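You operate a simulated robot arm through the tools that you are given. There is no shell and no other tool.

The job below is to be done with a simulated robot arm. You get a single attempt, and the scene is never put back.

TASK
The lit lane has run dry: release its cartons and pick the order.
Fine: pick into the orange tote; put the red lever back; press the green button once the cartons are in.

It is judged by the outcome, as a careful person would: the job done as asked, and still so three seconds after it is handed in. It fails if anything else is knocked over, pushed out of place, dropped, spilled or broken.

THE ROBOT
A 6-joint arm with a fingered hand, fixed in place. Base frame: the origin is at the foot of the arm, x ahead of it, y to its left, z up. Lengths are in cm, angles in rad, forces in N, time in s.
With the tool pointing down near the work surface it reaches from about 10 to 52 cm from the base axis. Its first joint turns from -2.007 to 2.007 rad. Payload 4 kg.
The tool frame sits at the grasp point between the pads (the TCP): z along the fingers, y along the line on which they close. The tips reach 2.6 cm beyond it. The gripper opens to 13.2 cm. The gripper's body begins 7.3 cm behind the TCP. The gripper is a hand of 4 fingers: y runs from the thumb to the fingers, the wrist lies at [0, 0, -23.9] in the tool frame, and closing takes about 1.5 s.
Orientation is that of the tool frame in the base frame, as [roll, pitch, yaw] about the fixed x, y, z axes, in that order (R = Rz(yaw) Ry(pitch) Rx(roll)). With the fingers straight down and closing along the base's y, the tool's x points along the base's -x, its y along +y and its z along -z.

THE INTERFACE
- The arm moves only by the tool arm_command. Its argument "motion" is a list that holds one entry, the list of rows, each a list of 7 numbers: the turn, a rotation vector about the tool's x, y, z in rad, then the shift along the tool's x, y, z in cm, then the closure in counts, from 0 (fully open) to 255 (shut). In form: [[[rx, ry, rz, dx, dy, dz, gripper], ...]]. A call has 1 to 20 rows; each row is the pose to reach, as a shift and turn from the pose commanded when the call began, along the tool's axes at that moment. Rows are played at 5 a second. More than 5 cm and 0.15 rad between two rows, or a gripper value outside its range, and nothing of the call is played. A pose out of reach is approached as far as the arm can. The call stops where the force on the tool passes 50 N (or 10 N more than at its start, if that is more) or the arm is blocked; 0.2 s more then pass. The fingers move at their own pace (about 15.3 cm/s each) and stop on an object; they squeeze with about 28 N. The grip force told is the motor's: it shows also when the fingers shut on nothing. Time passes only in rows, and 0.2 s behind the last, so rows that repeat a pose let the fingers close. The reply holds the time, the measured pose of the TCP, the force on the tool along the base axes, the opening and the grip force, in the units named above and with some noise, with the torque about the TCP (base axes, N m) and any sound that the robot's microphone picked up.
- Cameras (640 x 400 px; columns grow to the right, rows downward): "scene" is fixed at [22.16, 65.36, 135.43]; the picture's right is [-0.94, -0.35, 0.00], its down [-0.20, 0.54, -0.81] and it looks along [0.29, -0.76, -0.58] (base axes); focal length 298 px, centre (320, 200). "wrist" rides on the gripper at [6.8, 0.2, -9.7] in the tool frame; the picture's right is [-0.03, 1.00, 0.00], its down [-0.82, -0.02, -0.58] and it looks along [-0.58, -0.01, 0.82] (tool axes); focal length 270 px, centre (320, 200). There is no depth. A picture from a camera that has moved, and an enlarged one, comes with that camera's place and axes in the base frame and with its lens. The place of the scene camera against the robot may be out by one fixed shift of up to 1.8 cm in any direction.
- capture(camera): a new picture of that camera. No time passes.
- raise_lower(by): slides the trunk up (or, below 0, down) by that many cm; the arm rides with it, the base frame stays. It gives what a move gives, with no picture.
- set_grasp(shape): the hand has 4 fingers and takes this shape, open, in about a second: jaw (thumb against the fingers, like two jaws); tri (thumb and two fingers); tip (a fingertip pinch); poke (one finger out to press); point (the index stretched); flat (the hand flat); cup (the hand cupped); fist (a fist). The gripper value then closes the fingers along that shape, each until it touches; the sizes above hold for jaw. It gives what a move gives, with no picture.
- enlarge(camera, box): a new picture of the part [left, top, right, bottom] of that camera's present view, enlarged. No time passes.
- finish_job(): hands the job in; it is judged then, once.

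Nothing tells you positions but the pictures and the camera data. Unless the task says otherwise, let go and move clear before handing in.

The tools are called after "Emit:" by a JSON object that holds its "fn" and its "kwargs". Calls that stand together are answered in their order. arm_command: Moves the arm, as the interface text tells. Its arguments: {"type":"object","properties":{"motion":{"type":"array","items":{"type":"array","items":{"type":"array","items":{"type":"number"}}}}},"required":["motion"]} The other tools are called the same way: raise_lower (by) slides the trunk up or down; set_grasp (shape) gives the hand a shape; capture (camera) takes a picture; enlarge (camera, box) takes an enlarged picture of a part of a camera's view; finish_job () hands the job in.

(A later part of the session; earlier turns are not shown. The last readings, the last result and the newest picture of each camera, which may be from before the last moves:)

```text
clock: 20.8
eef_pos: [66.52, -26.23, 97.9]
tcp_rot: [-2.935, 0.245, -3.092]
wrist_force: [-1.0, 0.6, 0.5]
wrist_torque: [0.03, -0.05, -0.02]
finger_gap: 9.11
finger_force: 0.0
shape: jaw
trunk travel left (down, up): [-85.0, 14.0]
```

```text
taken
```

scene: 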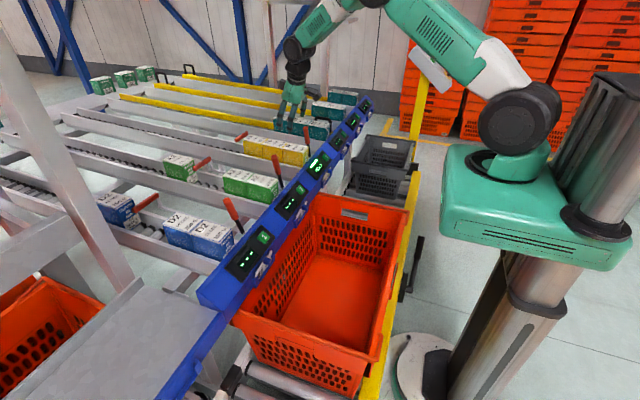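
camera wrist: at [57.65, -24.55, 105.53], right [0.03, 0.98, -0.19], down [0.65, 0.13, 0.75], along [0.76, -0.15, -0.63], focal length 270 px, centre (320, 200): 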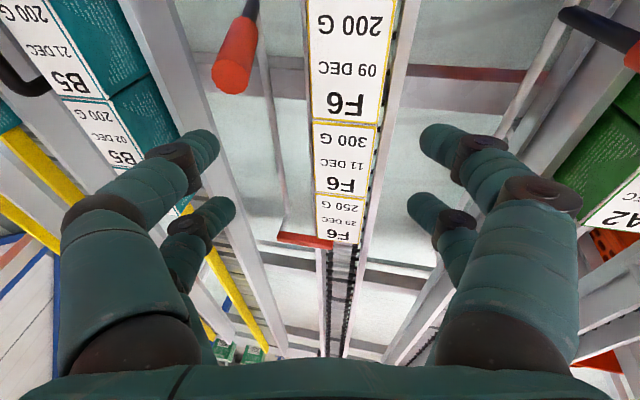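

Emit:
{"fn": "arm_command", "kwargs": {"motion": [[[0, 0.06, 0, 0.8, 0.8, 3.2, 100], [0, 0.125, 0, 1.75, 1.69, 6.46, 100], [0, 0.125, 0, 1.75, 1.69, 6.46, 100]]]}}

Emit:
{"fn": "capture", "kwargs": {"camera": "wrist"}}

Emit:
{"fn": "enlarge", "kwargs": {"camera": "scene", "box": [220, 70, 380, 190]}}

```text
clock: 21.6
eef_pos: [66.3, -25.73, 90.91]
tcp_rot: [-2.939, 0.122, -3.119]
wrist_force: [-0.8, -0.3, 1.0]
wrist_torque: [-0.02, 0.03, -0.03]
finger_gap: 8.05
finger_force: 0.1
shape: jaw
trunk travel left (down, up): [-85.0, 14.0]
```

```text
taken
camera wrist: at [58.43, -23.82, 99.68], right [0.03, 0.98, -0.2], down [0.74, 0.11, 0.67], along [0.67, -0.16, -0.72], focal length 270 px, centre (320, 200)
```

wrist: 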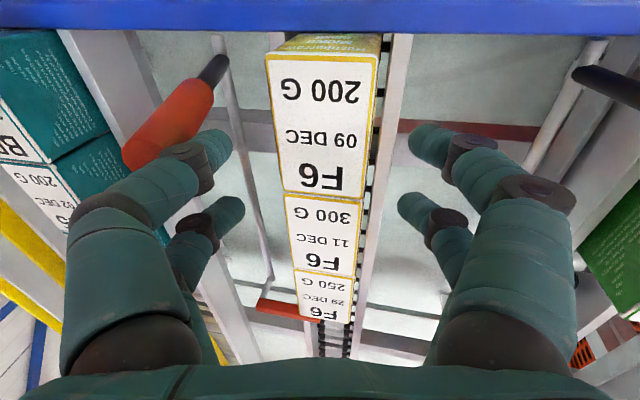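

```text
3.33 times, centred on (300, 130) of scene
camera zoom: at [22.16, 65.36, 135.43], right [-0.94, -0.35, 0.0], down [-0.2, 0.54, -0.81], along [0.29, -0.76, -0.58], focal length 993 px, centre (387, 433)
```

zoom: 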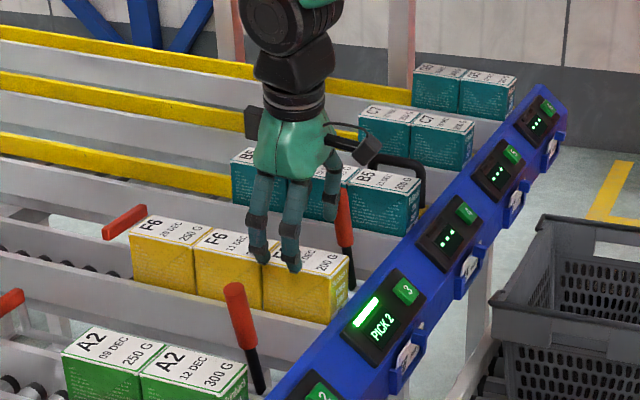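

Emit:
{"fn": "arm_command", "kwargs": {"motion": [[[0.075, 0, -0.009, 0, 0.3, -0.05, 100], [0.149, 0, -0.018, 0, 0.52, -0.1, 100], [0.149, 0, -0.018, 0.3, 0.93, 1.9, 100], [0.149, 0, -0.018, 0.59, 1.34, 3.87, 100], [0.149, 0, -0.018, 0.59, 1.34, 3.87, 100]]]}}

Emit:
{"fn": "capture", "kwargs": {"camera": "wrist"}}

Emit:
{"fn": "enlarge", "kwargs": {"camera": "scene", "box": [220, 70, 380, 190]}}

```text
clock: 22.8
eef_pos: [66.43, -25.24, 87.02]
tcp_rot: [-2.787, 0.118, -3.102]
wrist_force: [0.1, 0.1, 0.2]
wrist_torque: [0.02, -0.01, 0.02]
finger_gap: 8.05
finger_force: 0.0
shape: jaw
trunk travel left (down, up): [-85.0, 14.0]
```

```text
taken
camera wrist: at [58.47, -22.18, 95.17], right [0.03, 0.94, -0.34], down [0.74, 0.21, 0.64], along [0.67, -0.27, -0.69], focal length 270 px, centre (320, 200)
```

wrist: 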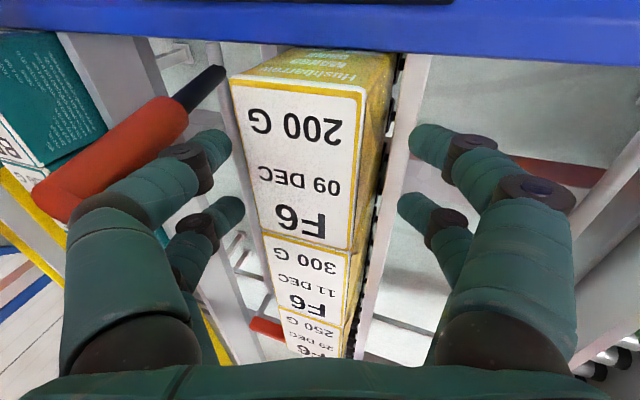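

```text
3.33 times, centred on (300, 130) of scene
camera zoom: at [22.16, 65.36, 135.43], right [-0.94, -0.35, 0.0], down [-0.2, 0.54, -0.81], along [0.29, -0.76, -0.58], focal length 993 px, centre (387, 433)
```

zoom: 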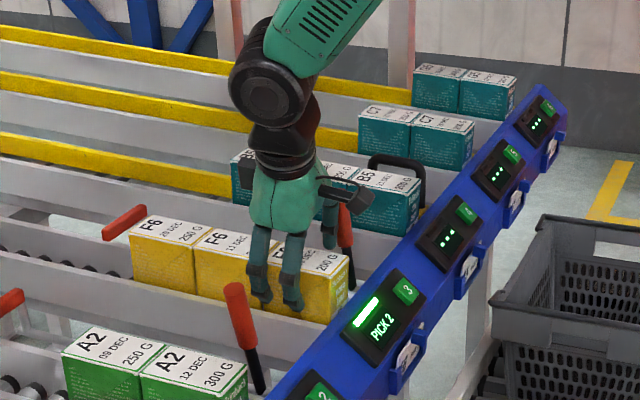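

Emit:
{"fn": "arm_command", "kwargs": {"motion": [[[-0.0875, 0.002, 0.01, 0.13, -0.16, 0.61, 100], [-0.175, 0.004, 0.02, 0.27, -0.32, 1.22, 100], [-0.2625, 0.005, 0.03, 0.4, -0.48, 1.83, 100], [-0.35, 0.007, 0.039, 0.534, -0.64, 2.44, 100], [-0.35, 0.007, 0.039, 0.534, -0.64, 2.44, 100]]]}}

Emit:
{"fn": "capture", "kwargs": {"camera": "wrist"}}

Emit:
{"fn": "enlarge", "kwargs": {"camera": "scene", "box": [220, 70, 380, 190]}}

```text
clock: 24.0
eef_pos: [66.23, -26.79, 84.58]
tcp_rot: [3.14, 0.118, 3.141]
wrist_force: [-0.5, 2.0, 1.2]
wrist_torque: [-0.06, -0.01, -0.06]
finger_gap: 8.06
finger_force: 0.2
shape: jaw
trunk travel left (down, up): [-85.0, 14.0]
```

```text
taken
camera wrist: at [58.33, -26.7, 93.64], right [0.02, 1.0, 0.01], down [0.74, -0.02, 0.67], along [0.67, -0.01, -0.74], focal length 270 px, centre (320, 200)
```

wrist: 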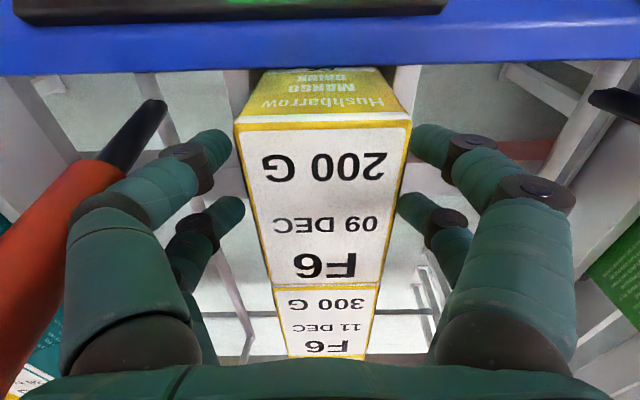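

```text
3.33 times, centred on (300, 130) of scene
camera zoom: at [22.16, 65.36, 135.43], right [-0.94, -0.35, 0.0], down [-0.2, 0.54, -0.81], along [0.29, -0.76, -0.58], focal length 993 px, centre (387, 433)
```

zoom: 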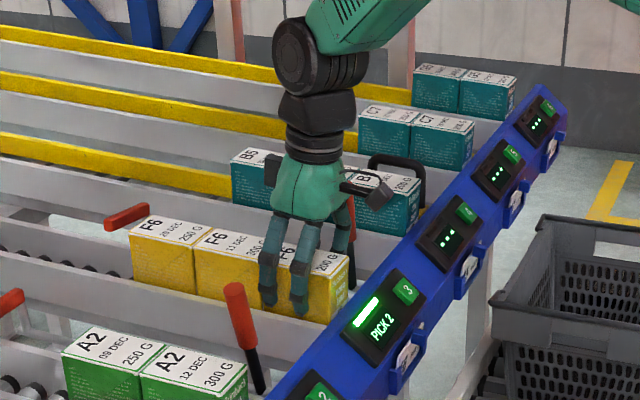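

The carton is centred between the fingers and the lever is only nudged slightly. Closing the grip now.

Emit:
{"fn": "arm_command", "kwargs": {"motion": [[[0, 0, 0, 0, 0, 0, 200], [0, 0, 0, 0, 0, 0, 200], [0, 0, 0, 0, 0, 0, 200], [0, 0, 0, 0, 0, 0, 200], [0, 0, 0, 0, 0, 0, 200], [0, 0, 0, 0, 0, 0, 200], [0, 0, 0, 0, 0, 0, 200]]]}}

Emit:
{"fn": "capture", "kwargs": {"camera": "wrist"}}

```text
clock: 25.6
eef_pos: [66.24, -26.8, 84.65]
tcp_rot: [3.141, 0.118, -3.141]
wrist_force: [-1.0, 0.9, 0.4]
wrist_torque: [-0.03, 0.0, -0.02]
finger_gap: 4.75
finger_force: 27.6
shape: jaw
trunk travel left (down, up): [-85.0, 14.0]
```

```text
taken
camera wrist: at [58.34, -26.68, 93.61], right [0.02, 1.0, 0.0], down [0.74, -0.02, 0.67], along [0.67, -0.01, -0.74], focal length 270 px, centre (320, 200)
```

wrist: 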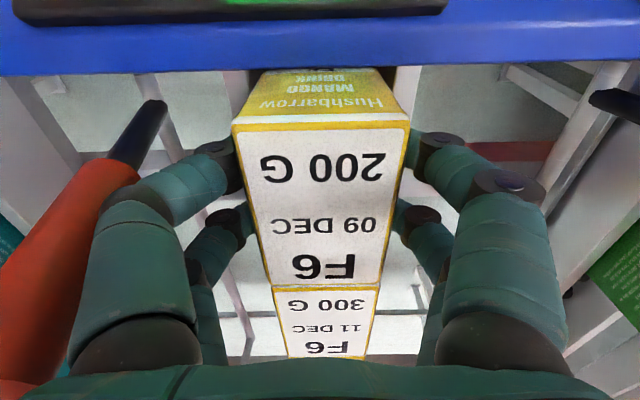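

Emit:
{"fn": "arm_command", "kwargs": {"motion": [[[0, 0, 0, -0.12, 0, -1.0, 200], [0, 0, 0, -0.24, 0, -2.0, 200], [0, 0, 0, -0.35, 0, -3.0, 200], [0, 0, 0, -0.35, 0, -3.0, 200]]]}}

Emit:
{"fn": "enlarge", "kwargs": {"camera": "scene", "box": [220, 70, 380, 190]}}

Emit:
{"fn": "capture", "kwargs": {"camera": "wrist"}}

```text
clock: 26.6
eef_pos: [66.12, -26.79, 87.92]
tcp_rot: [3.141, 0.118, -3.14]
wrist_force: [0.4, 0.7, -2.0]
wrist_torque: [-0.02, 0.07, -0.02]
finger_gap: 4.73
finger_force: 27.9
shape: jaw
trunk travel left (down, up): [-85.0, 14.0]
```

```text
3.33 times, centred on (300, 130) of scene
camera zoom: at [22.16, 65.36, 135.43], right [-0.94, -0.35, 0.0], down [-0.2, 0.54, -0.81], along [0.29, -0.76, -0.58], focal length 993 px, centre (387, 433)
```

zoom: 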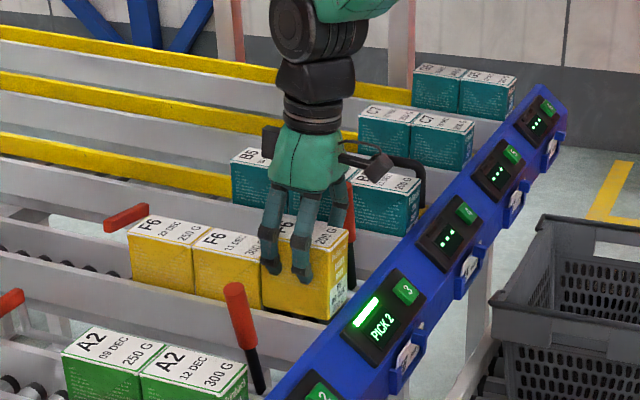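

```text
taken
camera wrist: at [58.36, -26.67, 96.72], right [0.02, 1.0, 0.0], down [0.74, -0.02, 0.67], along [0.67, -0.01, -0.74], focal length 270 px, centre (320, 200)
```

wrist: 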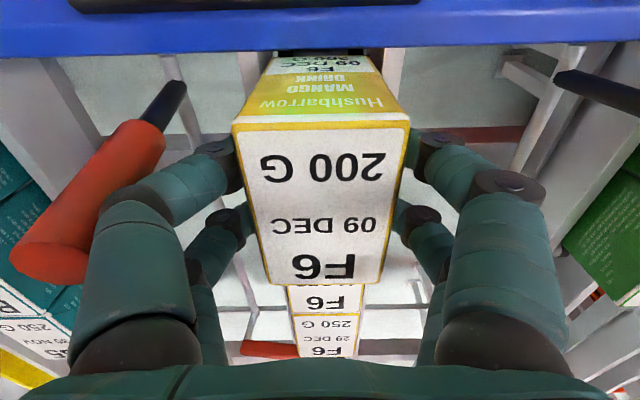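

Emit:
{"fn": "arm_command", "kwargs": {"motion": [[[0, 0, 0, -0.24, 0, -2, 200], [0, 0, 0, -0.47, 0, -4, 200], [0, 0, 0, -0.71, 0, -6, 200], [0, 0, 0, -0.94, 0, -8, 200], [0, 0, 0, -1.18, 0, -10, 200], [0, 0, 0, -1.42, 0, -12, 200], [0, 0, 0, -1.42, 0, -12, 200]]]}}

Emit:
{"fn": "capture", "kwargs": {"camera": "scene"}}

Emit:
{"fn": "capture", "kwargs": {"camera": "wrist"}}

```text
clock: 28.2
eef_pos: [66.24, -26.78, 99.85]
tcp_rot: [3.139, 0.117, -3.142]
wrist_force: [-0.5, -0.2, -2.0]
wrist_torque: [0.0, 0.01, -0.04]
finger_gap: 4.74
finger_force: 27.3
shape: jaw
trunk travel left (down, up): [-85.0, 14.0]
```

```text
taken
```

scene: 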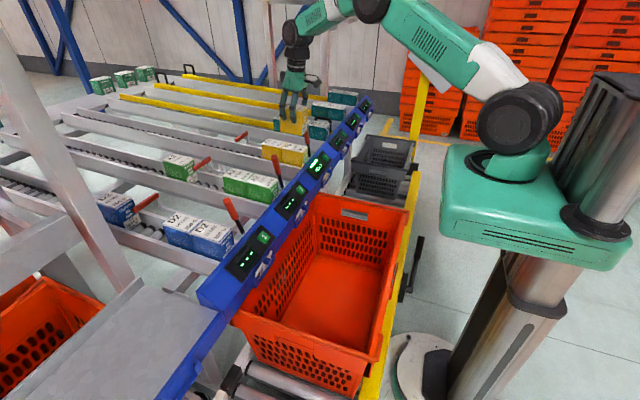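

```text
taken
camera wrist: at [58.36, -26.72, 108.71], right [0.02, 1.0, 0.0], down [0.74, -0.02, 0.67], along [0.67, -0.01, -0.74], focal length 270 px, centre (320, 200)
```

wrist: 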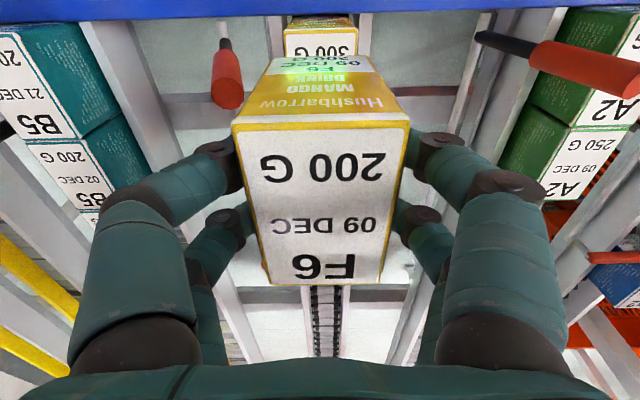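

The first carton is in hand and the second has rolled to the front. I'll carry this one over the rail to above the orange tote.

Emit:
{"fn": "arm_command", "kwargs": {"motion": [[[0, 0, 0, 2, 0, -0.24, 200], [0, 0, 0, 5, 0.5, -0.59, 200], [0, 0, 0, 8.5, 2, -1, 200], [0, 0, 0, 12, 4, -1.41, 200], [0, 0, 0, 15.5, 6, -1.83, 200], [0, 0, 0, 19, 8, -2.24, 200], [0, 0, 0, 22, 9.3, -2.59, 200], [0, 0, 0, 24.03, 9.8, -2.83, 200], [0, 0, 0, 24.03, 9.8, -2.83, 200]]]}}

Emit:
{"fn": "capture", "kwargs": {"camera": "scene"}}

Emit:
{"fn": "capture", "kwargs": {"camera": "wrist"}}

```text
clock: 30.2
eef_pos: [41.8, -17.03, 99.73]
tcp_rot: [3.14, 0.118, 3.141]
wrist_force: [0.0, 0.8, -2.0]
wrist_torque: [0.0, 0.0, -0.01]
finger_gap: 4.68
finger_force: 27.9
shape: jaw
trunk travel left (down, up): [-85.0, 14.0]
```

```text
taken
```

scene: 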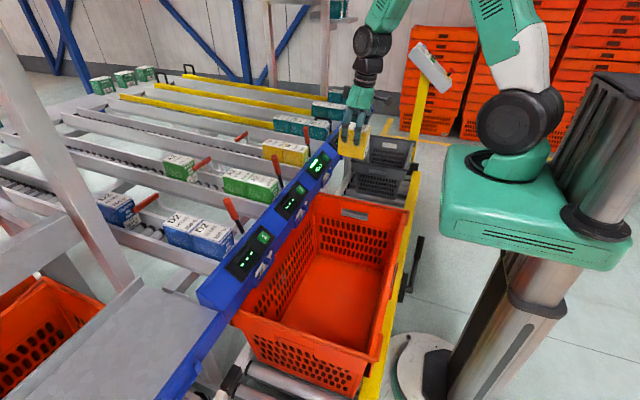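

```text
taken
camera wrist: at [33.95, -16.99, 108.73], right [0.02, 1.0, 0.0], down [0.74, -0.02, 0.67], along [0.67, -0.01, -0.74], focal length 270 px, centre (320, 200)
```

wrist: 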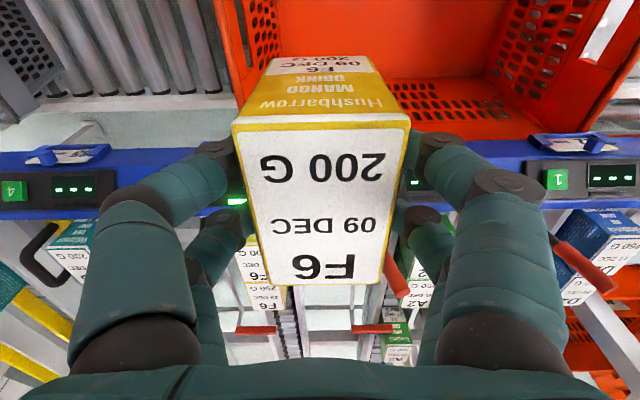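

Emit:
{"fn": "arm_command", "kwargs": {"motion": [[[0, 0, 0, 0.7, 2.5, 1, 200], [0, 0, 0, 1.2, 3, 5, 200], [0, 0, 0, 1.7, 3, 9, 200], [0, 0, 0, 2.2, 3, 13, 200], [0, 0, 0, 2.7, 3, 17, 200], [0, 0, 0, 3.2, 3, 21, 200], [0, 0, 0, 3.6, 3, 25, 200], [0, 0, 0, 3.6, 3, 25, 200]]]}}

Emit:
{"fn": "capture", "kwargs": {"camera": "scene"}}

Emit:
{"fn": "capture", "kwargs": {"camera": "wrist"}}

```text
clock: 32.0
eef_pos: [46.48, -16.33, 77.11]
tcp_rot: [3.139, 0.076, -3.141]
wrist_force: [-0.1, -0.1, -2.5]
wrist_torque: [0.0, -0.02, 0.0]
finger_gap: 4.71
finger_force: 28.2
shape: jaw
out of reach, approached as far as the arm can: row 4, 5, 6, 7, 8
trunk travel left (down, up): [-85.0, 14.0]
```

```text
taken
```

scene: 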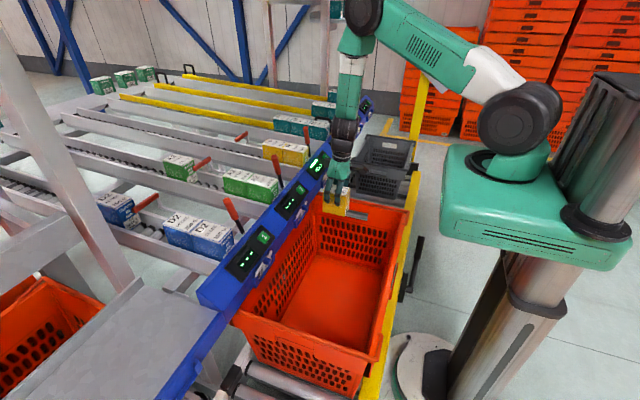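

```text
taken
camera wrist: at [39.03, -16.26, 86.33], right [0.03, 1.0, 0.01], down [0.77, -0.02, 0.64], along [0.64, -0.01, -0.77], focal length 270 px, centre (320, 200)
```

wrist: 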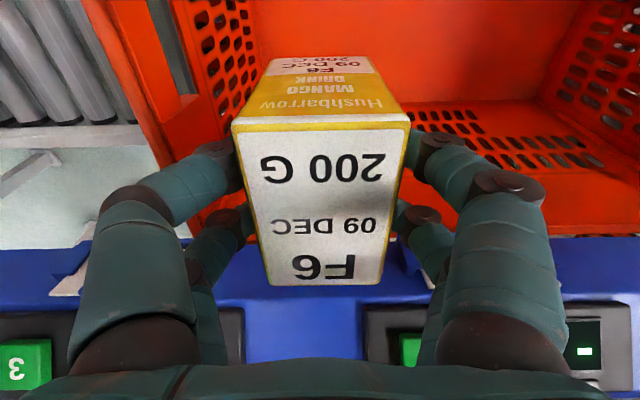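

The arm can't fold low enough at this trunk height, so I'll lift back clear of the rail and plan to lower with the trunk. First I'll look at what lies below the arm's base.

Emit:
{"fn": "arm_command", "kwargs": {"motion": [[[0, 0, 0, 0.5, 0, -3, 200], [0, 0, 0, 1, 0.5, -6, 200], [0, 0, 0, 2, 1, -10, 200], [0, 0, 0, 3, 2, -14, 200], [0, 0, 0, 4, 2.3, -17, 200], [0, 0, 0, 4, 2.3, -17, 200]]]}}

Emit:
{"fn": "enlarge", "kwargs": {"camera": "scene", "box": [360, 50, 640, 400]}}

Emit:
{"fn": "enlarge", "kwargs": {"camera": "scene", "box": [300, 120, 520, 270]}}

Emit:
{"fn": "capture", "kwargs": {"camera": "wrist"}}

```text
clock: 33.4
eef_pos: [40.33, -13.89, 93.5]
tcp_rot: [3.139, 0.117, -3.141]
wrist_force: [-0.3, -0.2, -1.6]
wrist_torque: [-0.03, -0.02, -0.01]
finger_gap: 4.71
finger_force: 28.2
shape: jaw
out of reach, approached as far as the arm can: row 1, 2
trunk travel left (down, up): [-85.0, 14.0]
```

```text
1.14 times, centred on (500, 225) of scene
camera zoom: at [22.16, 65.36, 135.43], right [-0.94, -0.35, 0.0], down [-0.2, 0.54, -0.81], along [0.29, -0.76, -0.58], focal length 341 px, centre (114, 171)
```

zoom: 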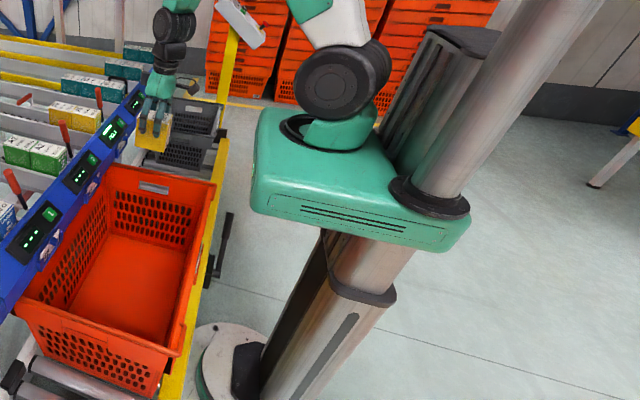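

```text
2.67 times, centred on (410, 195) of scene
camera zoom: at [22.16, 65.36, 135.43], right [-0.94, -0.35, 0.0], down [-0.2, 0.54, -0.81], along [0.29, -0.76, -0.58], focal length 795 px, centre (80, 213)
```

zoom: 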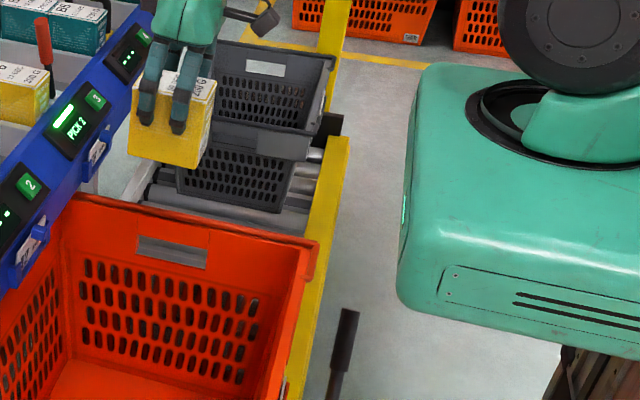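

```text
taken
camera wrist: at [32.57, -13.77, 102.45], right [0.02, 1.0, 0.0], down [0.74, -0.02, 0.67], along [0.67, -0.01, -0.74], focal length 270 px, centre (320, 200)
```

wrist: 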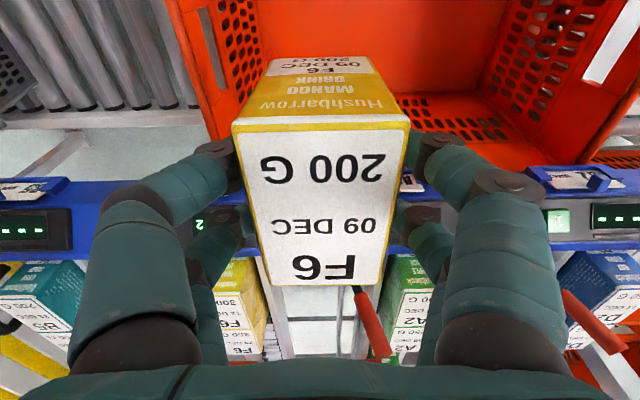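

The tote floor looks to be near z≈33. By geometry, the arm can descend with the tool vertical if the wrist stays about 48 cm from the base axis, so the trunk isn't needed. I'll move to about (44,-18) with the tool vertical, then descend.

Emit:
{"fn": "arm_command", "kwargs": {"motion": [[[0, 0.04, 0, -1.3, -1.4, 0.15, 200], [0, 0.08, 0, -2.6, -2.8, 0.3, 200], [0, 0.117, 0, -3.97, -4.1, 0.47, 200], [0, 0.117, 0, -3.6, -4.1, 3.5, 200], [0, 0.117, 0, -3.15, -4.1, 7.5, 200], [0, 0.117, 0, -2.7, -4.1, 11.5, 200], [0, 0.117, 0, -2.7, -4.1, 11.5, 200]]]}}

Emit:
{"fn": "capture", "kwargs": {"camera": "wrist"}}

Emit:
{"fn": "capture", "kwargs": {"camera": "scene"}}

```text
clock: 35.0
eef_pos: [44.38, -17.89, 82.61]
tcp_rot: [3.141, 0.003, -3.141]
wrist_force: [-0.1, 0.2, -2.3]
wrist_torque: [0.0, -0.02, -0.04]
finger_gap: 4.68
finger_force: 28.1
shape: jaw
trunk travel left (down, up): [-85.0, 14.0]
```

```text
taken
camera wrist: at [37.58, -17.81, 92.4], right [0.02, 1.0, 0.0], down [0.82, -0.02, 0.58], along [0.58, -0.01, -0.82], focal length 270 px, centre (320, 200)
```

wrist: 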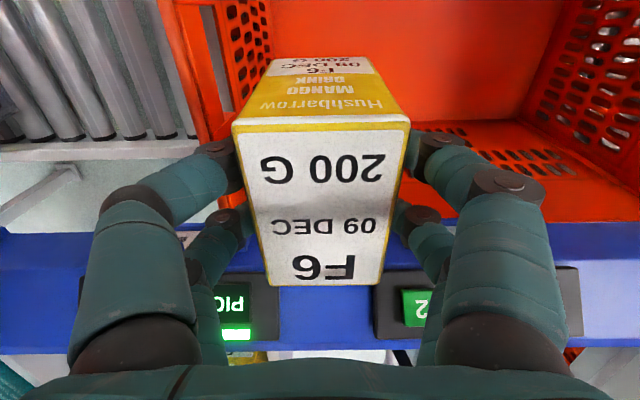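

```text
taken
```

scene: 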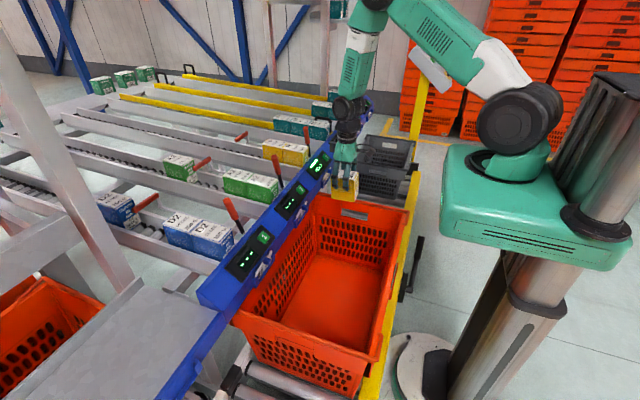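

Good, clear of the rail. Continuing down into the tote.

Emit:
{"fn": "arm_command", "kwargs": {"motion": [[[0, 0, 0, 0, 0, 3, 200], [0, 0, 0, 0, 0, 6.5, 200], [0, 0, 0, 0, 0, 10, 200], [0, 0, 0, 0, 0, 13.5, 200], [0, 0, 0, 0, 0, 17, 200], [0, 0, 0, 0, 0, 20, 200], [0, 0, 0, 0, 0, 20, 200]]]}}

Emit:
{"fn": "capture", "kwargs": {"camera": "wrist"}}

Emit:
{"fn": "capture", "kwargs": {"camera": "scene"}}

```text
clock: 36.6
eef_pos: [44.31, -17.79, 62.52]
tcp_rot: [3.14, 0.001, -3.141]
wrist_force: [0.3, 0.3, -2.3]
wrist_torque: [0.01, 0.0, -0.01]
finger_gap: 4.71
finger_force: 27.9
shape: jaw
trunk travel left (down, up): [-85.0, 14.0]
```

```text
taken
camera wrist: at [37.56, -17.8, 72.35], right [0.02, 1.0, 0.0], down [0.82, -0.02, 0.58], along [0.58, -0.01, -0.82], focal length 270 px, centre (320, 200)
```

wrist: 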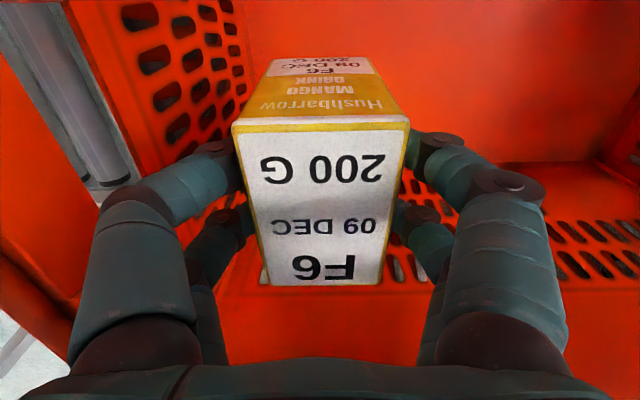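

```text
taken
```

scene: 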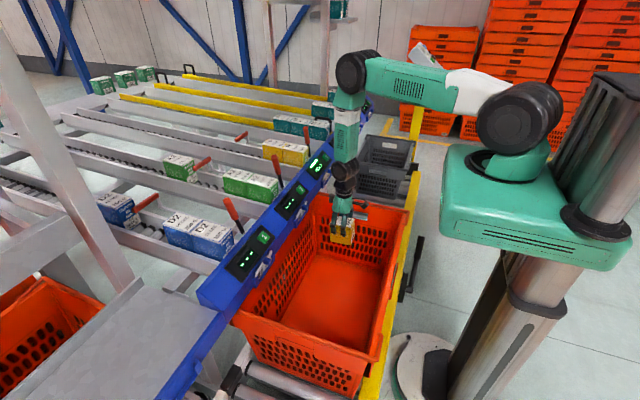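

Floor estimated at z≈33, so contact should come with the TCP near z=41. Descending to just above, then slowly.

Emit:
{"fn": "arm_command", "kwargs": {"motion": [[[0, 0, 0, 0, 0, 3.5, 200], [0, 0, 0, 0, 0, 7, 200], [0, 0, 0, 0, 0, 10.5, 200], [0, 0, 0, 0, 0, 14, 200], [0, 0, 0, 0, 0, 17, 200], [0, 0, 0, 0, 0, 18.5, 200], [0, 0, 0, 0, 0, 18.5, 200]]]}}

Emit:
{"fn": "capture", "kwargs": {"camera": "wrist"}}

Emit:
{"fn": "enlarge", "kwargs": {"camera": "scene", "box": [260, 120, 460, 340]}}

```text
clock: 38.2
eef_pos: [44.68, -17.75, 44.1]
tcp_rot: [3.141, 0.001, 3.141]
wrist_force: [-0.4, 0.5, -2.0]
wrist_torque: [-0.04, -0.02, -0.02]
finger_gap: 4.7
finger_force: 28.1
shape: jaw
trunk travel left (down, up): [-85.0, 14.0]
```

```text
taken
camera wrist: at [37.86, -17.61, 53.97], right [0.02, 1.0, 0.0], down [0.82, -0.02, 0.58], along [0.58, -0.01, -0.82], focal length 270 px, centre (320, 200)
```

wrist: 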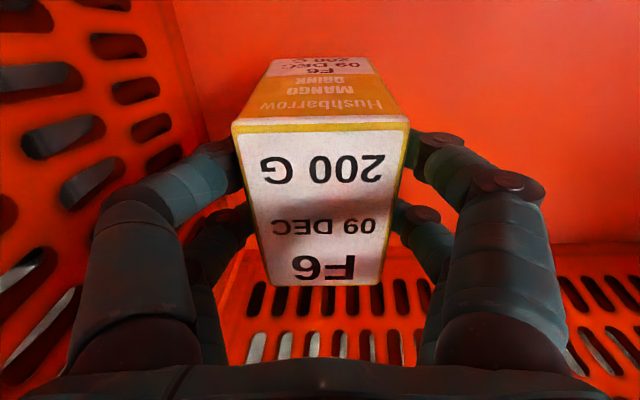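

```text
1.82 times, centred on (360, 230) of scene
camera zoom: at [22.16, 65.36, 135.43], right [-0.94, -0.35, 0.0], down [-0.2, 0.54, -0.81], along [0.29, -0.76, -0.58], focal length 542 px, centre (247, 146)
```

zoom: 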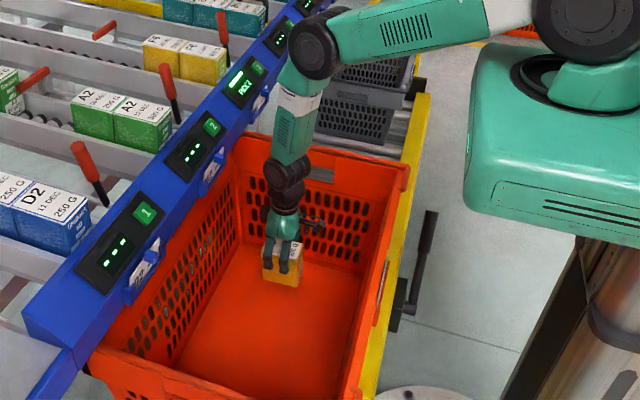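

Emit:
{"fn": "arm_command", "kwargs": {"motion": [[[0, 0, 0, 0, 0, 0.5, 200], [0, 0, 0, 0, 0, 1.0, 200], [0, 0, 0, 0, 0, 1.5, 200], [0, 0, 0, 0, 0, 2.0, 200], [0, 0, 0, 0, 0, 2.0, 200]]]}}

```text
clock: 39.4
eef_pos: [44.46, -17.82, 42.08]
tcp_rot: [3.141, 0.001, -3.141]
wrist_force: [0.7, 0.3, -1.7]
wrist_torque: [0.01, -0.06, -0.01]
finger_gap: 4.7
finger_force: 28.3
shape: jaw
trunk travel left (down, up): [-85.0, 14.0]
```

Emit:
{"fn": "arm_command", "kwargs": {"motion": [[[0, 0, 0, 0, 0, 0.3, 200], [0, 0, 0, 0, 0, 0.6, 200], [0, 0, 0, 0, 0, 0.6, 200]]]}}

Emit:
{"fn": "enlarge", "kwargs": {"camera": "scene", "box": [310, 190, 410, 290]}}

```text
clock: 40.2
eef_pos: [44.47, -17.63, 41.38]
tcp_rot: [3.14, 0.0, 3.141]
wrist_force: [0.5, -0.2, -1.8]
wrist_torque: [0.0, -0.03, 0.01]
finger_gap: 4.71
finger_force: 28.0
shape: jaw
trunk travel left (down, up): [-85.0, 14.0]
```

```text
4.00 times, centred on (360, 240) of scene
camera zoom: at [22.16, 65.36, 135.43], right [-0.94, -0.35, 0.0], down [-0.2, 0.54, -0.81], along [0.29, -0.76, -0.58], focal length 1192 px, centre (160, 40)
```

zoom: 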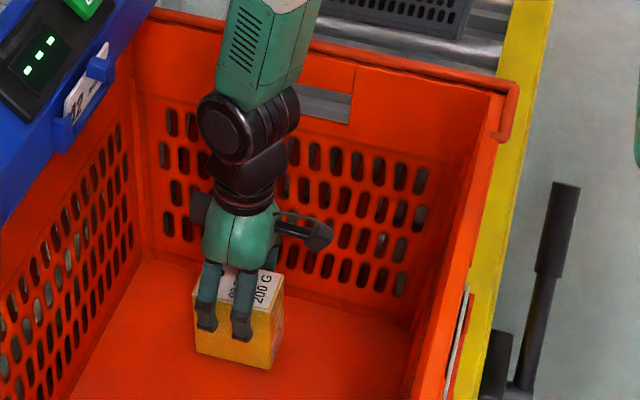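

Emit:
{"fn": "arm_command", "kwargs": {"motion": [[[0, 0, 0, 0, 0, 0.3, 200], [0, 0, 0, 0, 0, 0.6, 200], [0, 0, 0, 0, 0, 0.6, 200]]]}}

```text
clock: 41.0
eef_pos: [44.68, -17.85, 40.84]
tcp_rot: [3.141, 0.004, -3.14]
wrist_force: [-0.2, -0.1, 11.4]
wrist_torque: [-0.03, -0.52, 0.05]
finger_gap: 4.72
finger_force: 27.8
shape: jaw
trunk travel left (down, up): [-85.0, 14.0]
```

The carton is on the tote floor (contact felt). Opening the fingers.

Emit:
{"fn": "arm_command", "kwargs": {"motion": [[[0, 0, 0, 0, 0, -0.2, 160], [0, 0, 0, 0, 0, -0.2, 130], [0, 0, 0, 0, 0, -0.2, 100], [0, 0, 0, 0, 0, -0.2, 90], [0, 0, 0, 0, 0, -0.2, 90]]]}}

Emit:
{"fn": "capture", "kwargs": {"camera": "wrist"}}

```text
clock: 42.2
eef_pos: [44.6, -17.87, 41.09]
tcp_rot: [3.14, 0.0, -3.141]
wrist_force: [0.2, -0.3, 0.1]
wrist_torque: [0.02, -0.01, -0.03]
finger_gap: 8.49
finger_force: 0.1
shape: jaw
trunk travel left (down, up): [-85.0, 14.0]
```

```text
taken
camera wrist: at [37.78, -17.7, 50.72], right [0.02, 1.0, 0.0], down [0.82, -0.02, 0.58], along [0.58, -0.01, -0.82], focal length 270 px, centre (320, 200)
```

wrist: 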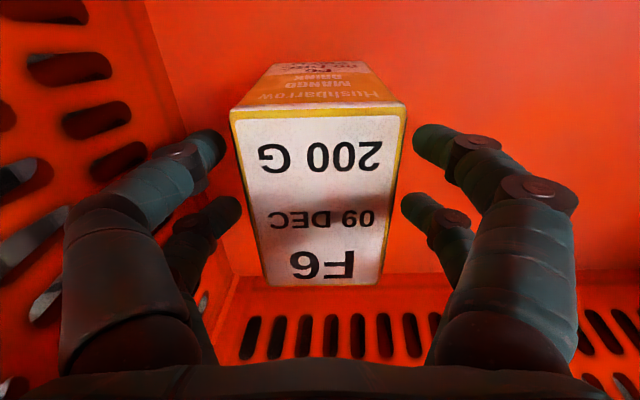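

Emit:
{"fn": "arm_command", "kwargs": {"motion": [[[0, 0, 0, 0, 0, -2, 90], [0, 0, 0, 0, 0, -5, 90], [0, 0, 0, 0, 0, -9, 90], [0, 0, 0, 0, 0, -13.5, 90], [0, 0, 0, 0, 0, -18, 90], [0, 0, 0, 0, 0, -22.5, 90], [0, 0, 0, 0, 0, -27, 90], [0, 0, 0, 0, 0, -31.5, 90], [0, 0, 0, 0, 0, -36, 90], [0, 0, 0, 0, 0, -40.5, 90], [0, 0, 0, 0, 0, -45, 90], [0, 0, 0, 0, 0, -49.5, 90], [0, 0, 0, 0, 0, -54, 90], [0, 0, 0, 0, 0, -57, 90], [0, 0, 0, 0, 0, -57, 90]]]}}

Emit:
{"fn": "capture", "kwargs": {"camera": "wrist"}}

Emit:
{"fn": "capture", "kwargs": {"camera": "scene"}}

Emit:
{"fn": "enlarge", "kwargs": {"camera": "scene", "box": [160, 60, 400, 210]}}

```text
clock: 45.4
eef_pos: [44.41, -17.81, 97.93]
tcp_rot: [3.139, -0.001, -3.141]
wrist_force: [0.3, 0.6, -0.7]
wrist_torque: [-0.04, -0.01, -0.02]
finger_gap: 8.49
finger_force: 0.1
shape: jaw
trunk travel left (down, up): [-85.0, 14.0]
```

```text
taken
camera wrist: at [37.67, -17.8, 107.76], right [0.02, 1.0, 0.0], down [0.82, -0.02, 0.58], along [0.58, -0.01, -0.82], focal length 270 px, centre (320, 200)
```

wrist: 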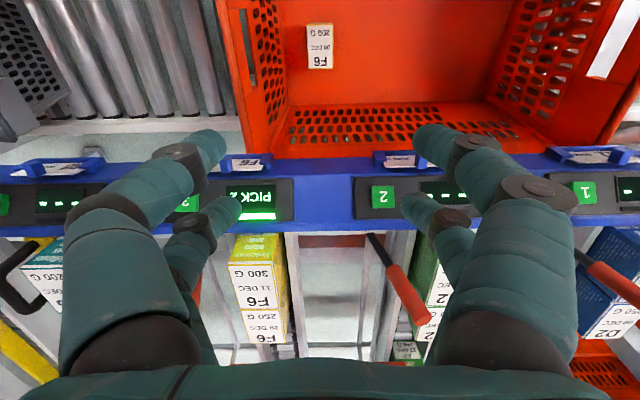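

```text
taken
```

scene: 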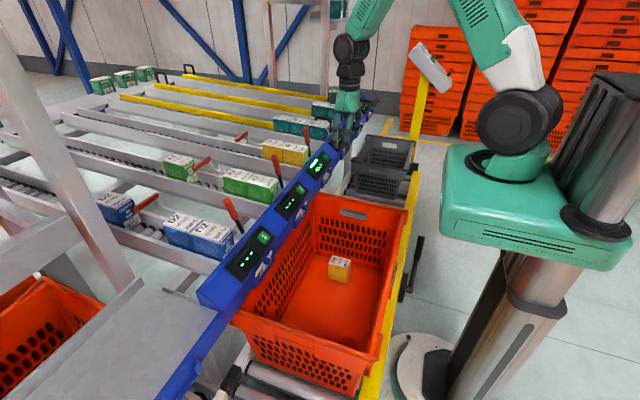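

```text
2.67 times, centred on (280, 135) of scene
camera zoom: at [22.16, 65.36, 135.43], right [-0.94, -0.35, 0.0], down [-0.2, 0.54, -0.81], along [0.29, -0.76, -0.58], focal length 795 px, centre (427, 373)
```

zoom: 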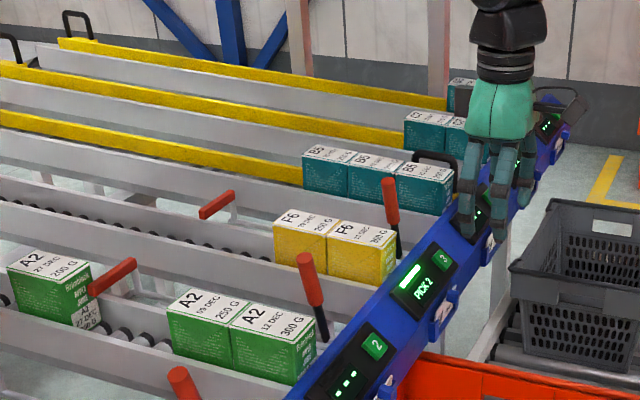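

The first carton stands upright in the tote, the lever is at rest, and the next carton (11 DEC, 300 G) is at the front. Repeating the same approach for it.

Emit:
{"fn": "arm_command", "kwargs": {"motion": [[[0.05, -0.02, -0.003, -3, -1, -0.5, 95], [0.11, -0.04, -0.006, -7, -2.3, -0.8, 100], [0.17, -0.06, -0.01, -11, -3.7, -0.8, 100], [0.23, -0.08, -0.014, -15, -5.1, -0.5, 100], [0.29, -0.1, -0.017, -19, -6.5, 0, 100], [0.35, -0.118, -0.0207, -22, -7.5, 0.4, 100], [0.35, -0.118, -0.0207, -22, -7.5, 3.5, 100], [0.35, -0.118, -0.0207, -22, -7.5, 6.2, 100], [0.35, -0.118, -0.0207, -22, -7.5, 6.2, 100]]]}}

Emit:
{"fn": "capture", "kwargs": {"camera": "wrist"}}

Emit:
{"fn": "enlarge", "kwargs": {"camera": "scene", "box": [220, 70, 380, 190]}}

```text
clock: 47.4
eef_pos: [66.67, -25.24, 91.73]
tcp_rot: [-2.789, 0.113, -3.1]
wrist_force: [-0.3, -0.8, -0.1]
wrist_torque: [-0.04, 0.01, -0.01]
finger_gap: 8.05
finger_force: 0.1
shape: jaw
trunk travel left (down, up): [-85.0, 14.0]
```

```text
taken
camera wrist: at [58.69, -22.28, 99.99], right [0.03, 0.94, -0.34], down [0.74, 0.21, 0.64], along [0.67, -0.27, -0.69], focal length 270 px, centre (320, 200)
```

wrist: 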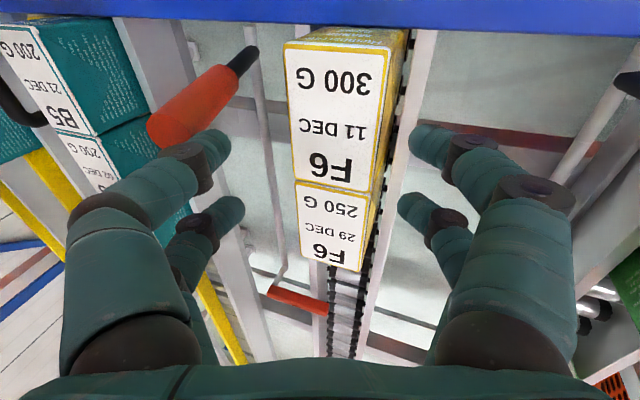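

```text
3.33 times, centred on (300, 130) of scene
camera zoom: at [22.16, 65.36, 135.43], right [-0.94, -0.35, 0.0], down [-0.2, 0.54, -0.81], along [0.29, -0.76, -0.58], focal length 993 px, centre (387, 433)
```

zoom: 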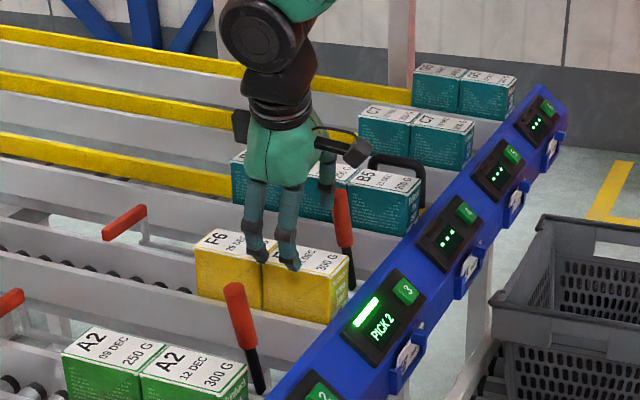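

Emit:
{"fn": "arm_command", "kwargs": {"motion": [[[0, 0, 0, 0.27, 0.54, 1.46, 100], [0, 0, 0, 0.55, 1.09, 2.91, 100], [0, 0, 0, 0.82, 1.63, 4.37, 100], [0, 0, 0, 0.82, 1.63, 4.37, 100]]]}}

Emit:
{"fn": "capture", "kwargs": {"camera": "wrist"}}

```text
clock: 48.4
eef_pos: [66.21, -25.35, 87.11]
tcp_rot: [-2.788, 0.11, -3.1]
wrist_force: [-0.6, 0.6, 0.4]
wrist_torque: [0.0, 0.0, -0.01]
finger_gap: 8.08
finger_force: 0.1
shape: jaw
trunk travel left (down, up): [-85.0, 14.0]
```

```text
taken
camera wrist: at [58.33, -22.26, 95.41], right [0.02, 0.94, -0.34], down [0.74, 0.21, 0.64], along [0.67, -0.27, -0.69], focal length 270 px, centre (320, 200)
```

wrist: 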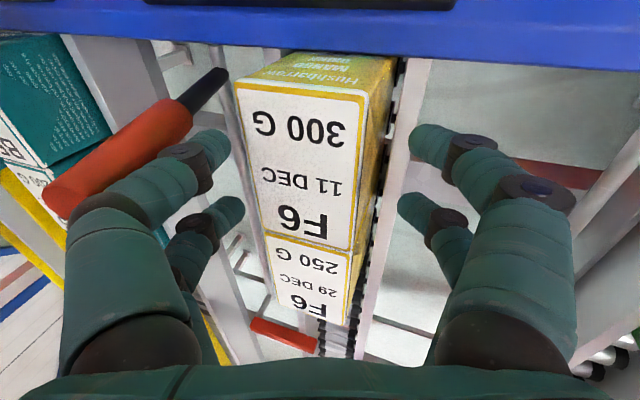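

Emit:
{"fn": "arm_command", "kwargs": {"motion": [[[-0.0875, 0.002, 0.01, 0.08, -0.12, 0.68, 100], [-0.175, 0.004, 0.02, 0.17, -0.24, 1.36, 100], [-0.2625, 0.005, 0.03, 0.26, -0.37, 2.03, 100], [-0.353, 0.007, 0.04, 0.34, -0.487, 2.65, 100], [-0.353, 0.007, 0.04, 0.34, -0.487, 2.65, 100]]]}}

Emit:
{"fn": "capture", "kwargs": {"camera": "wrist"}}

```text
clock: 49.6
eef_pos: [66.0, -26.71, 84.77]
tcp_rot: [3.134, 0.113, -3.14]
wrist_force: [0.6, 1.4, 0.9]
wrist_torque: [-0.08, -0.01, -0.04]
finger_gap: 8.06
finger_force: 0.1
shape: jaw
trunk travel left (down, up): [-85.0, 14.0]
```

```text
taken
camera wrist: at [58.33, -26.74, 93.75], right [0.02, 1.0, 0.01], down [0.75, -0.02, 0.67], along [0.67, -0.01, -0.75], focal length 270 px, centre (320, 200)
```

wrist: 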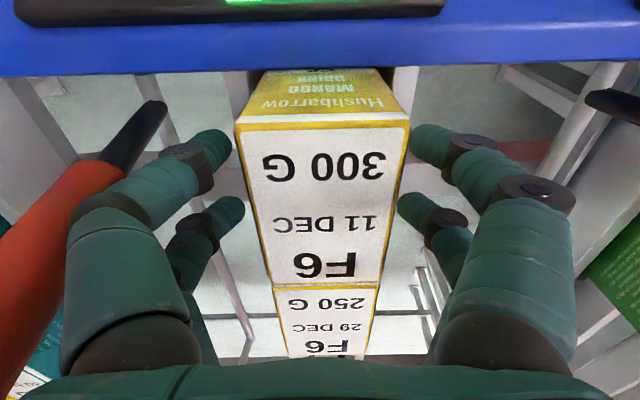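

Same picture as for the first carton. Gripping and starting a short lift.

Emit:
{"fn": "arm_command", "kwargs": {"motion": [[[0, 0, 0, 0, 0, 0, 200], [0, 0, 0, 0, 0, 0, 200], [0, 0, 0, 0, 0, 0, 200], [0, 0, 0, 0, 0, 0, 200], [0, 0, 0, 0, 0, 0, 200], [0, 0, 0, 0, 0, 0, 200], [0, 0, 0, 0, 0, 0, 200], [0, 0, 0, -0.12, 0, -1, 200], [0, 0, 0, -0.23, 0, -2, 200], [0, 0, 0, -0.34, 0, -3, 200], [0, 0, 0, -0.34, 0, -3, 200]]]}}

Emit:
{"fn": "capture", "kwargs": {"camera": "wrist"}}

Emit:
{"fn": "enlarge", "kwargs": {"camera": "scene", "box": [220, 70, 380, 190]}}

```text
clock: 52.0
eef_pos: [66.17, -26.67, 87.77]
tcp_rot: [3.135, 0.112, -3.14]
wrist_force: [0.4, 1.1, -1.9]
wrist_torque: [0.0, -0.01, -0.03]
finger_gap: 4.73
finger_force: 27.7
shape: jaw
trunk travel left (down, up): [-85.0, 14.0]
```

```text
taken
camera wrist: at [58.3, -26.69, 96.72], right [0.02, 1.0, 0.01], down [0.75, -0.02, 0.67], along [0.67, -0.01, -0.75], focal length 270 px, centre (320, 200)
```

wrist: 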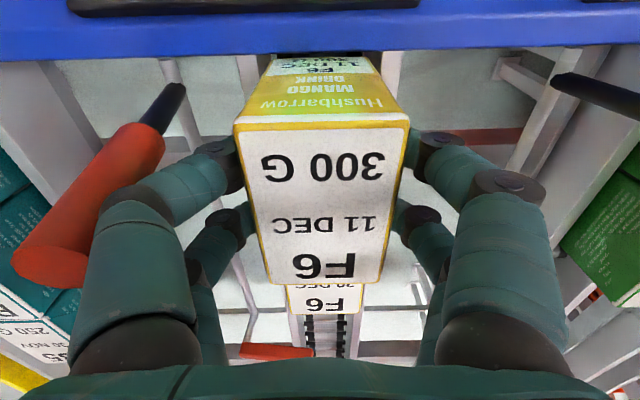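

```text
3.33 times, centred on (300, 130) of scene
camera zoom: at [22.16, 65.36, 135.43], right [-0.94, -0.35, 0.0], down [-0.2, 0.54, -0.81], along [0.29, -0.76, -0.58], focal length 993 px, centre (387, 433)
```

zoom: 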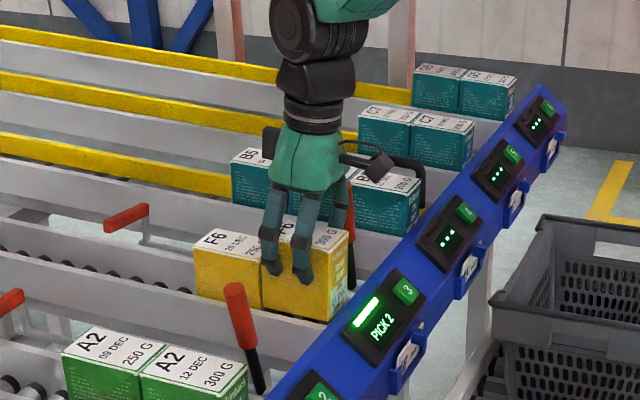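

Emit:
{"fn": "arm_command", "kwargs": {"motion": [[[0, 0, 0, -0.23, 0, -2, 200], [0, 0, 0, -0.45, 0, -4, 200], [0, 0, 0, -0.68, 0, -6, 200], [0, 0, 0, -0.9, 0, -8, 200], [0, 0, 0, -1.13, 0, -10, 200], [0, 0, 0, -1.41, 0, -12.5, 200], [0, 0, 0, 1.5, 0.5, -13, 200], [0, 0, 0, 5, 1.5, -13.4, 200], [0, 0, 0, 8.5, 3.5, -13.8, 200], [0, 0.03, 0, 12, 6, -14.2, 200], [0, 0.06, 0, 15.5, 9, -14.6, 200], [0, 0.09, 0, 19, 12, -15, 200], [0, 0.113, 0, 20.3, 15.5, -15.1, 200], [0, 0.113, 0, 20.3, 20, -15.1, 200], [0, 0.113, 0, 20.3, 24.5, -15.1, 200], [0, 0.113, 0, 20.3, 29, -15.1, 200], [0, 0.113, 0, 20.3, 33.5, -15.1, 200], [0, 0.113, 0, 20.3, 38, -15.1, 200], [0, 0.113, 0, 20.3, 42, -15.1, 200], [0, 0.113, 0, 20.3, 44.7, -15.1, 200]]]}}

Emit:
{"fn": "capture", "kwargs": {"camera": "wrist"}}

Emit:
{"fn": "capture", "kwargs": {"camera": "scene"}}

```text
clock: 56.2
eef_pos: [44.18, 17.84, 100.6]
tcp_rot: [3.137, -0.001, 3.141]
wrist_force: [-0.4, -0.5, -3.0]
wrist_torque: [-0.02, -0.01, 0.02]
finger_gap: 4.71
finger_force: 28.2
shape: jaw
trunk travel left (down, up): [-85.0, 14.0]
```

```text
taken
camera wrist: at [37.45, 17.86, 110.4], right [0.02, 1.0, 0.01], down [0.82, -0.02, 0.58], along [0.58, -0.01, -0.82], focal length 270 px, centre (320, 200)
```

wrist: 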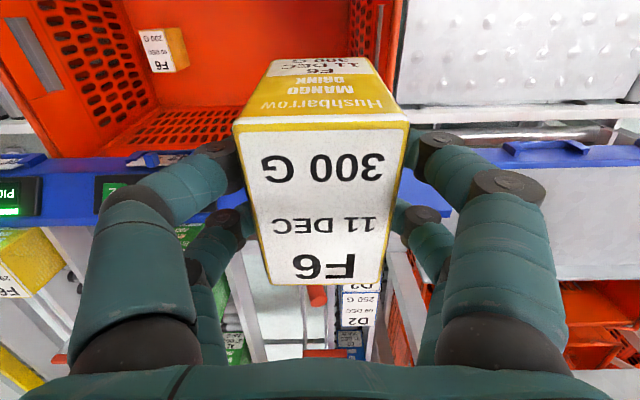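

```text
taken
```

scene: 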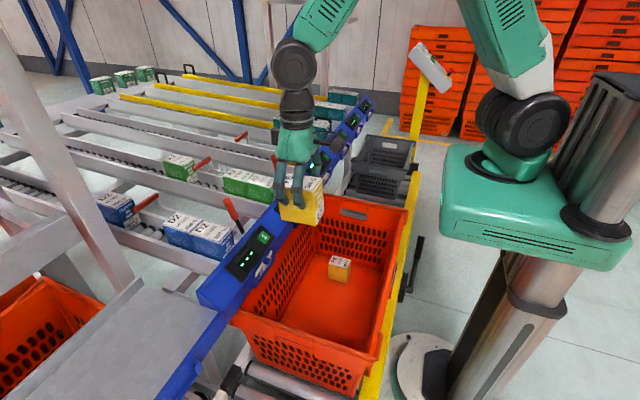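

Now descending into the tote at about (44.7, 16), away from the first carton.

Emit:
{"fn": "arm_command", "kwargs": {"motion": [[[0, 0, 0, -0.3, -1, 1, 200], [0, 0, 0, -0.5, -1.9, 4, 200], [0, 0, 0, -0.5, -1.9, 8, 200], [0, 0, 0, -0.5, -1.9, 12, 200], [0, 0, 0, -0.5, -1.9, 16, 200], [0, 0, 0, -0.5, -1.9, 18, 200], [0, 0, 0, -0.5, -1.9, 18, 200]]]}}

Emit:
{"fn": "capture", "kwargs": {"camera": "wrist"}}

Emit:
{"fn": "capture", "kwargs": {"camera": "scene"}}

```text
clock: 57.8
eef_pos: [44.91, 15.92, 82.64]
tcp_rot: [3.138, -0.001, -3.139]
wrist_force: [0.0, -0.6, -2.1]
wrist_torque: [0.01, 0.0, -0.02]
finger_gap: 4.69
finger_force: 28.0
shape: jaw
trunk travel left (down, up): [-85.0, 14.0]
```

```text
taken
camera wrist: at [37.97, 16.03, 92.41], right [0.02, 1.0, 0.01], down [0.82, -0.02, 0.58], along [0.58, -0.01, -0.82], focal length 270 px, centre (320, 200)
```

wrist: 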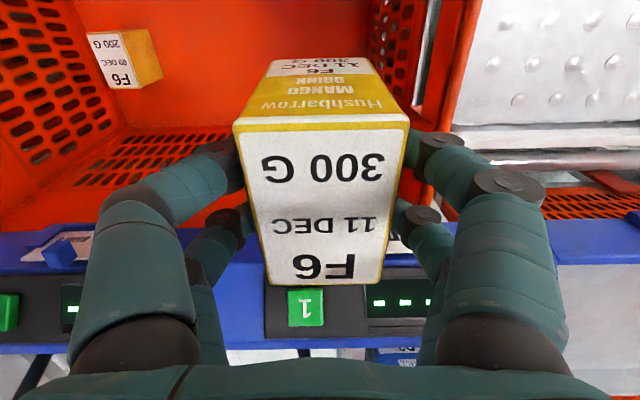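

```text
taken
```

scene: 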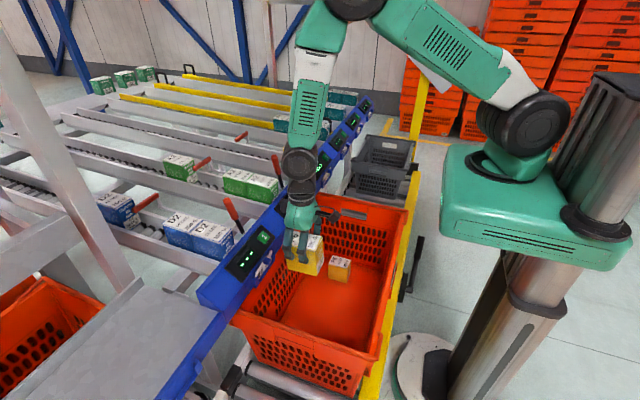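

Emit:
{"fn": "arm_command", "kwargs": {"motion": [[[0, 0, 0, 0.2, 0, 3, 200], [0, 0, 0, 0.2, 0, 6.5, 200], [0, 0, 0, 0.2, 0, 10, 200], [0, 0, 0, 0.2, 0, 13.5, 200], [0, 0, 0, 0.2, 0, 17, 200], [0, 0, 0, 0.2, 0, 20, 200], [0, 0, 0, 0.2, 0, 20, 200]]]}}

Emit:
{"fn": "capture", "kwargs": {"camera": "wrist"}}

Emit:
{"fn": "capture", "kwargs": {"camera": "scene"}}

```text
clock: 59.4
eef_pos: [44.99, 16.17, 62.68]
tcp_rot: [-3.138, -0.011, -3.141]
wrist_force: [0.2, -0.4, -2.2]
wrist_torque: [0.02, 0.04, 0.04]
finger_gap: 4.73
finger_force: 28.0
shape: jaw
out of reach, approached as far as the arm can: row 4, 6, 7
trunk travel left (down, up): [-85.0, 14.0]
```

```text
taken
camera wrist: at [38.32, 16.36, 72.5], right [0.02, 1.0, 0.0], down [0.82, -0.02, 0.57], along [0.57, -0.02, -0.82], focal length 270 px, centre (320, 200)
```

wrist: 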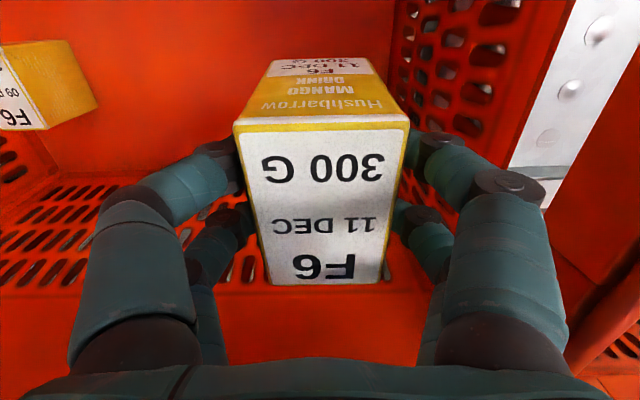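

```text
taken
```

scene: 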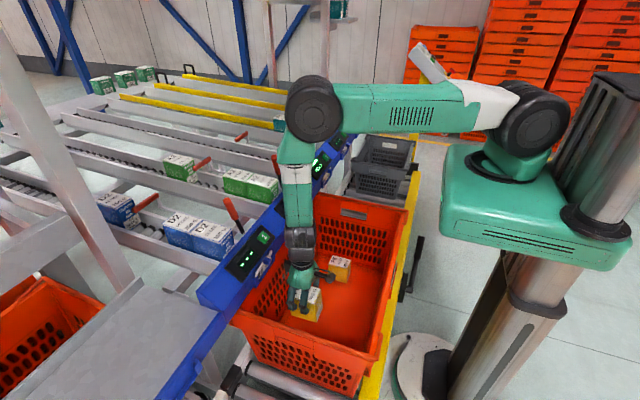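

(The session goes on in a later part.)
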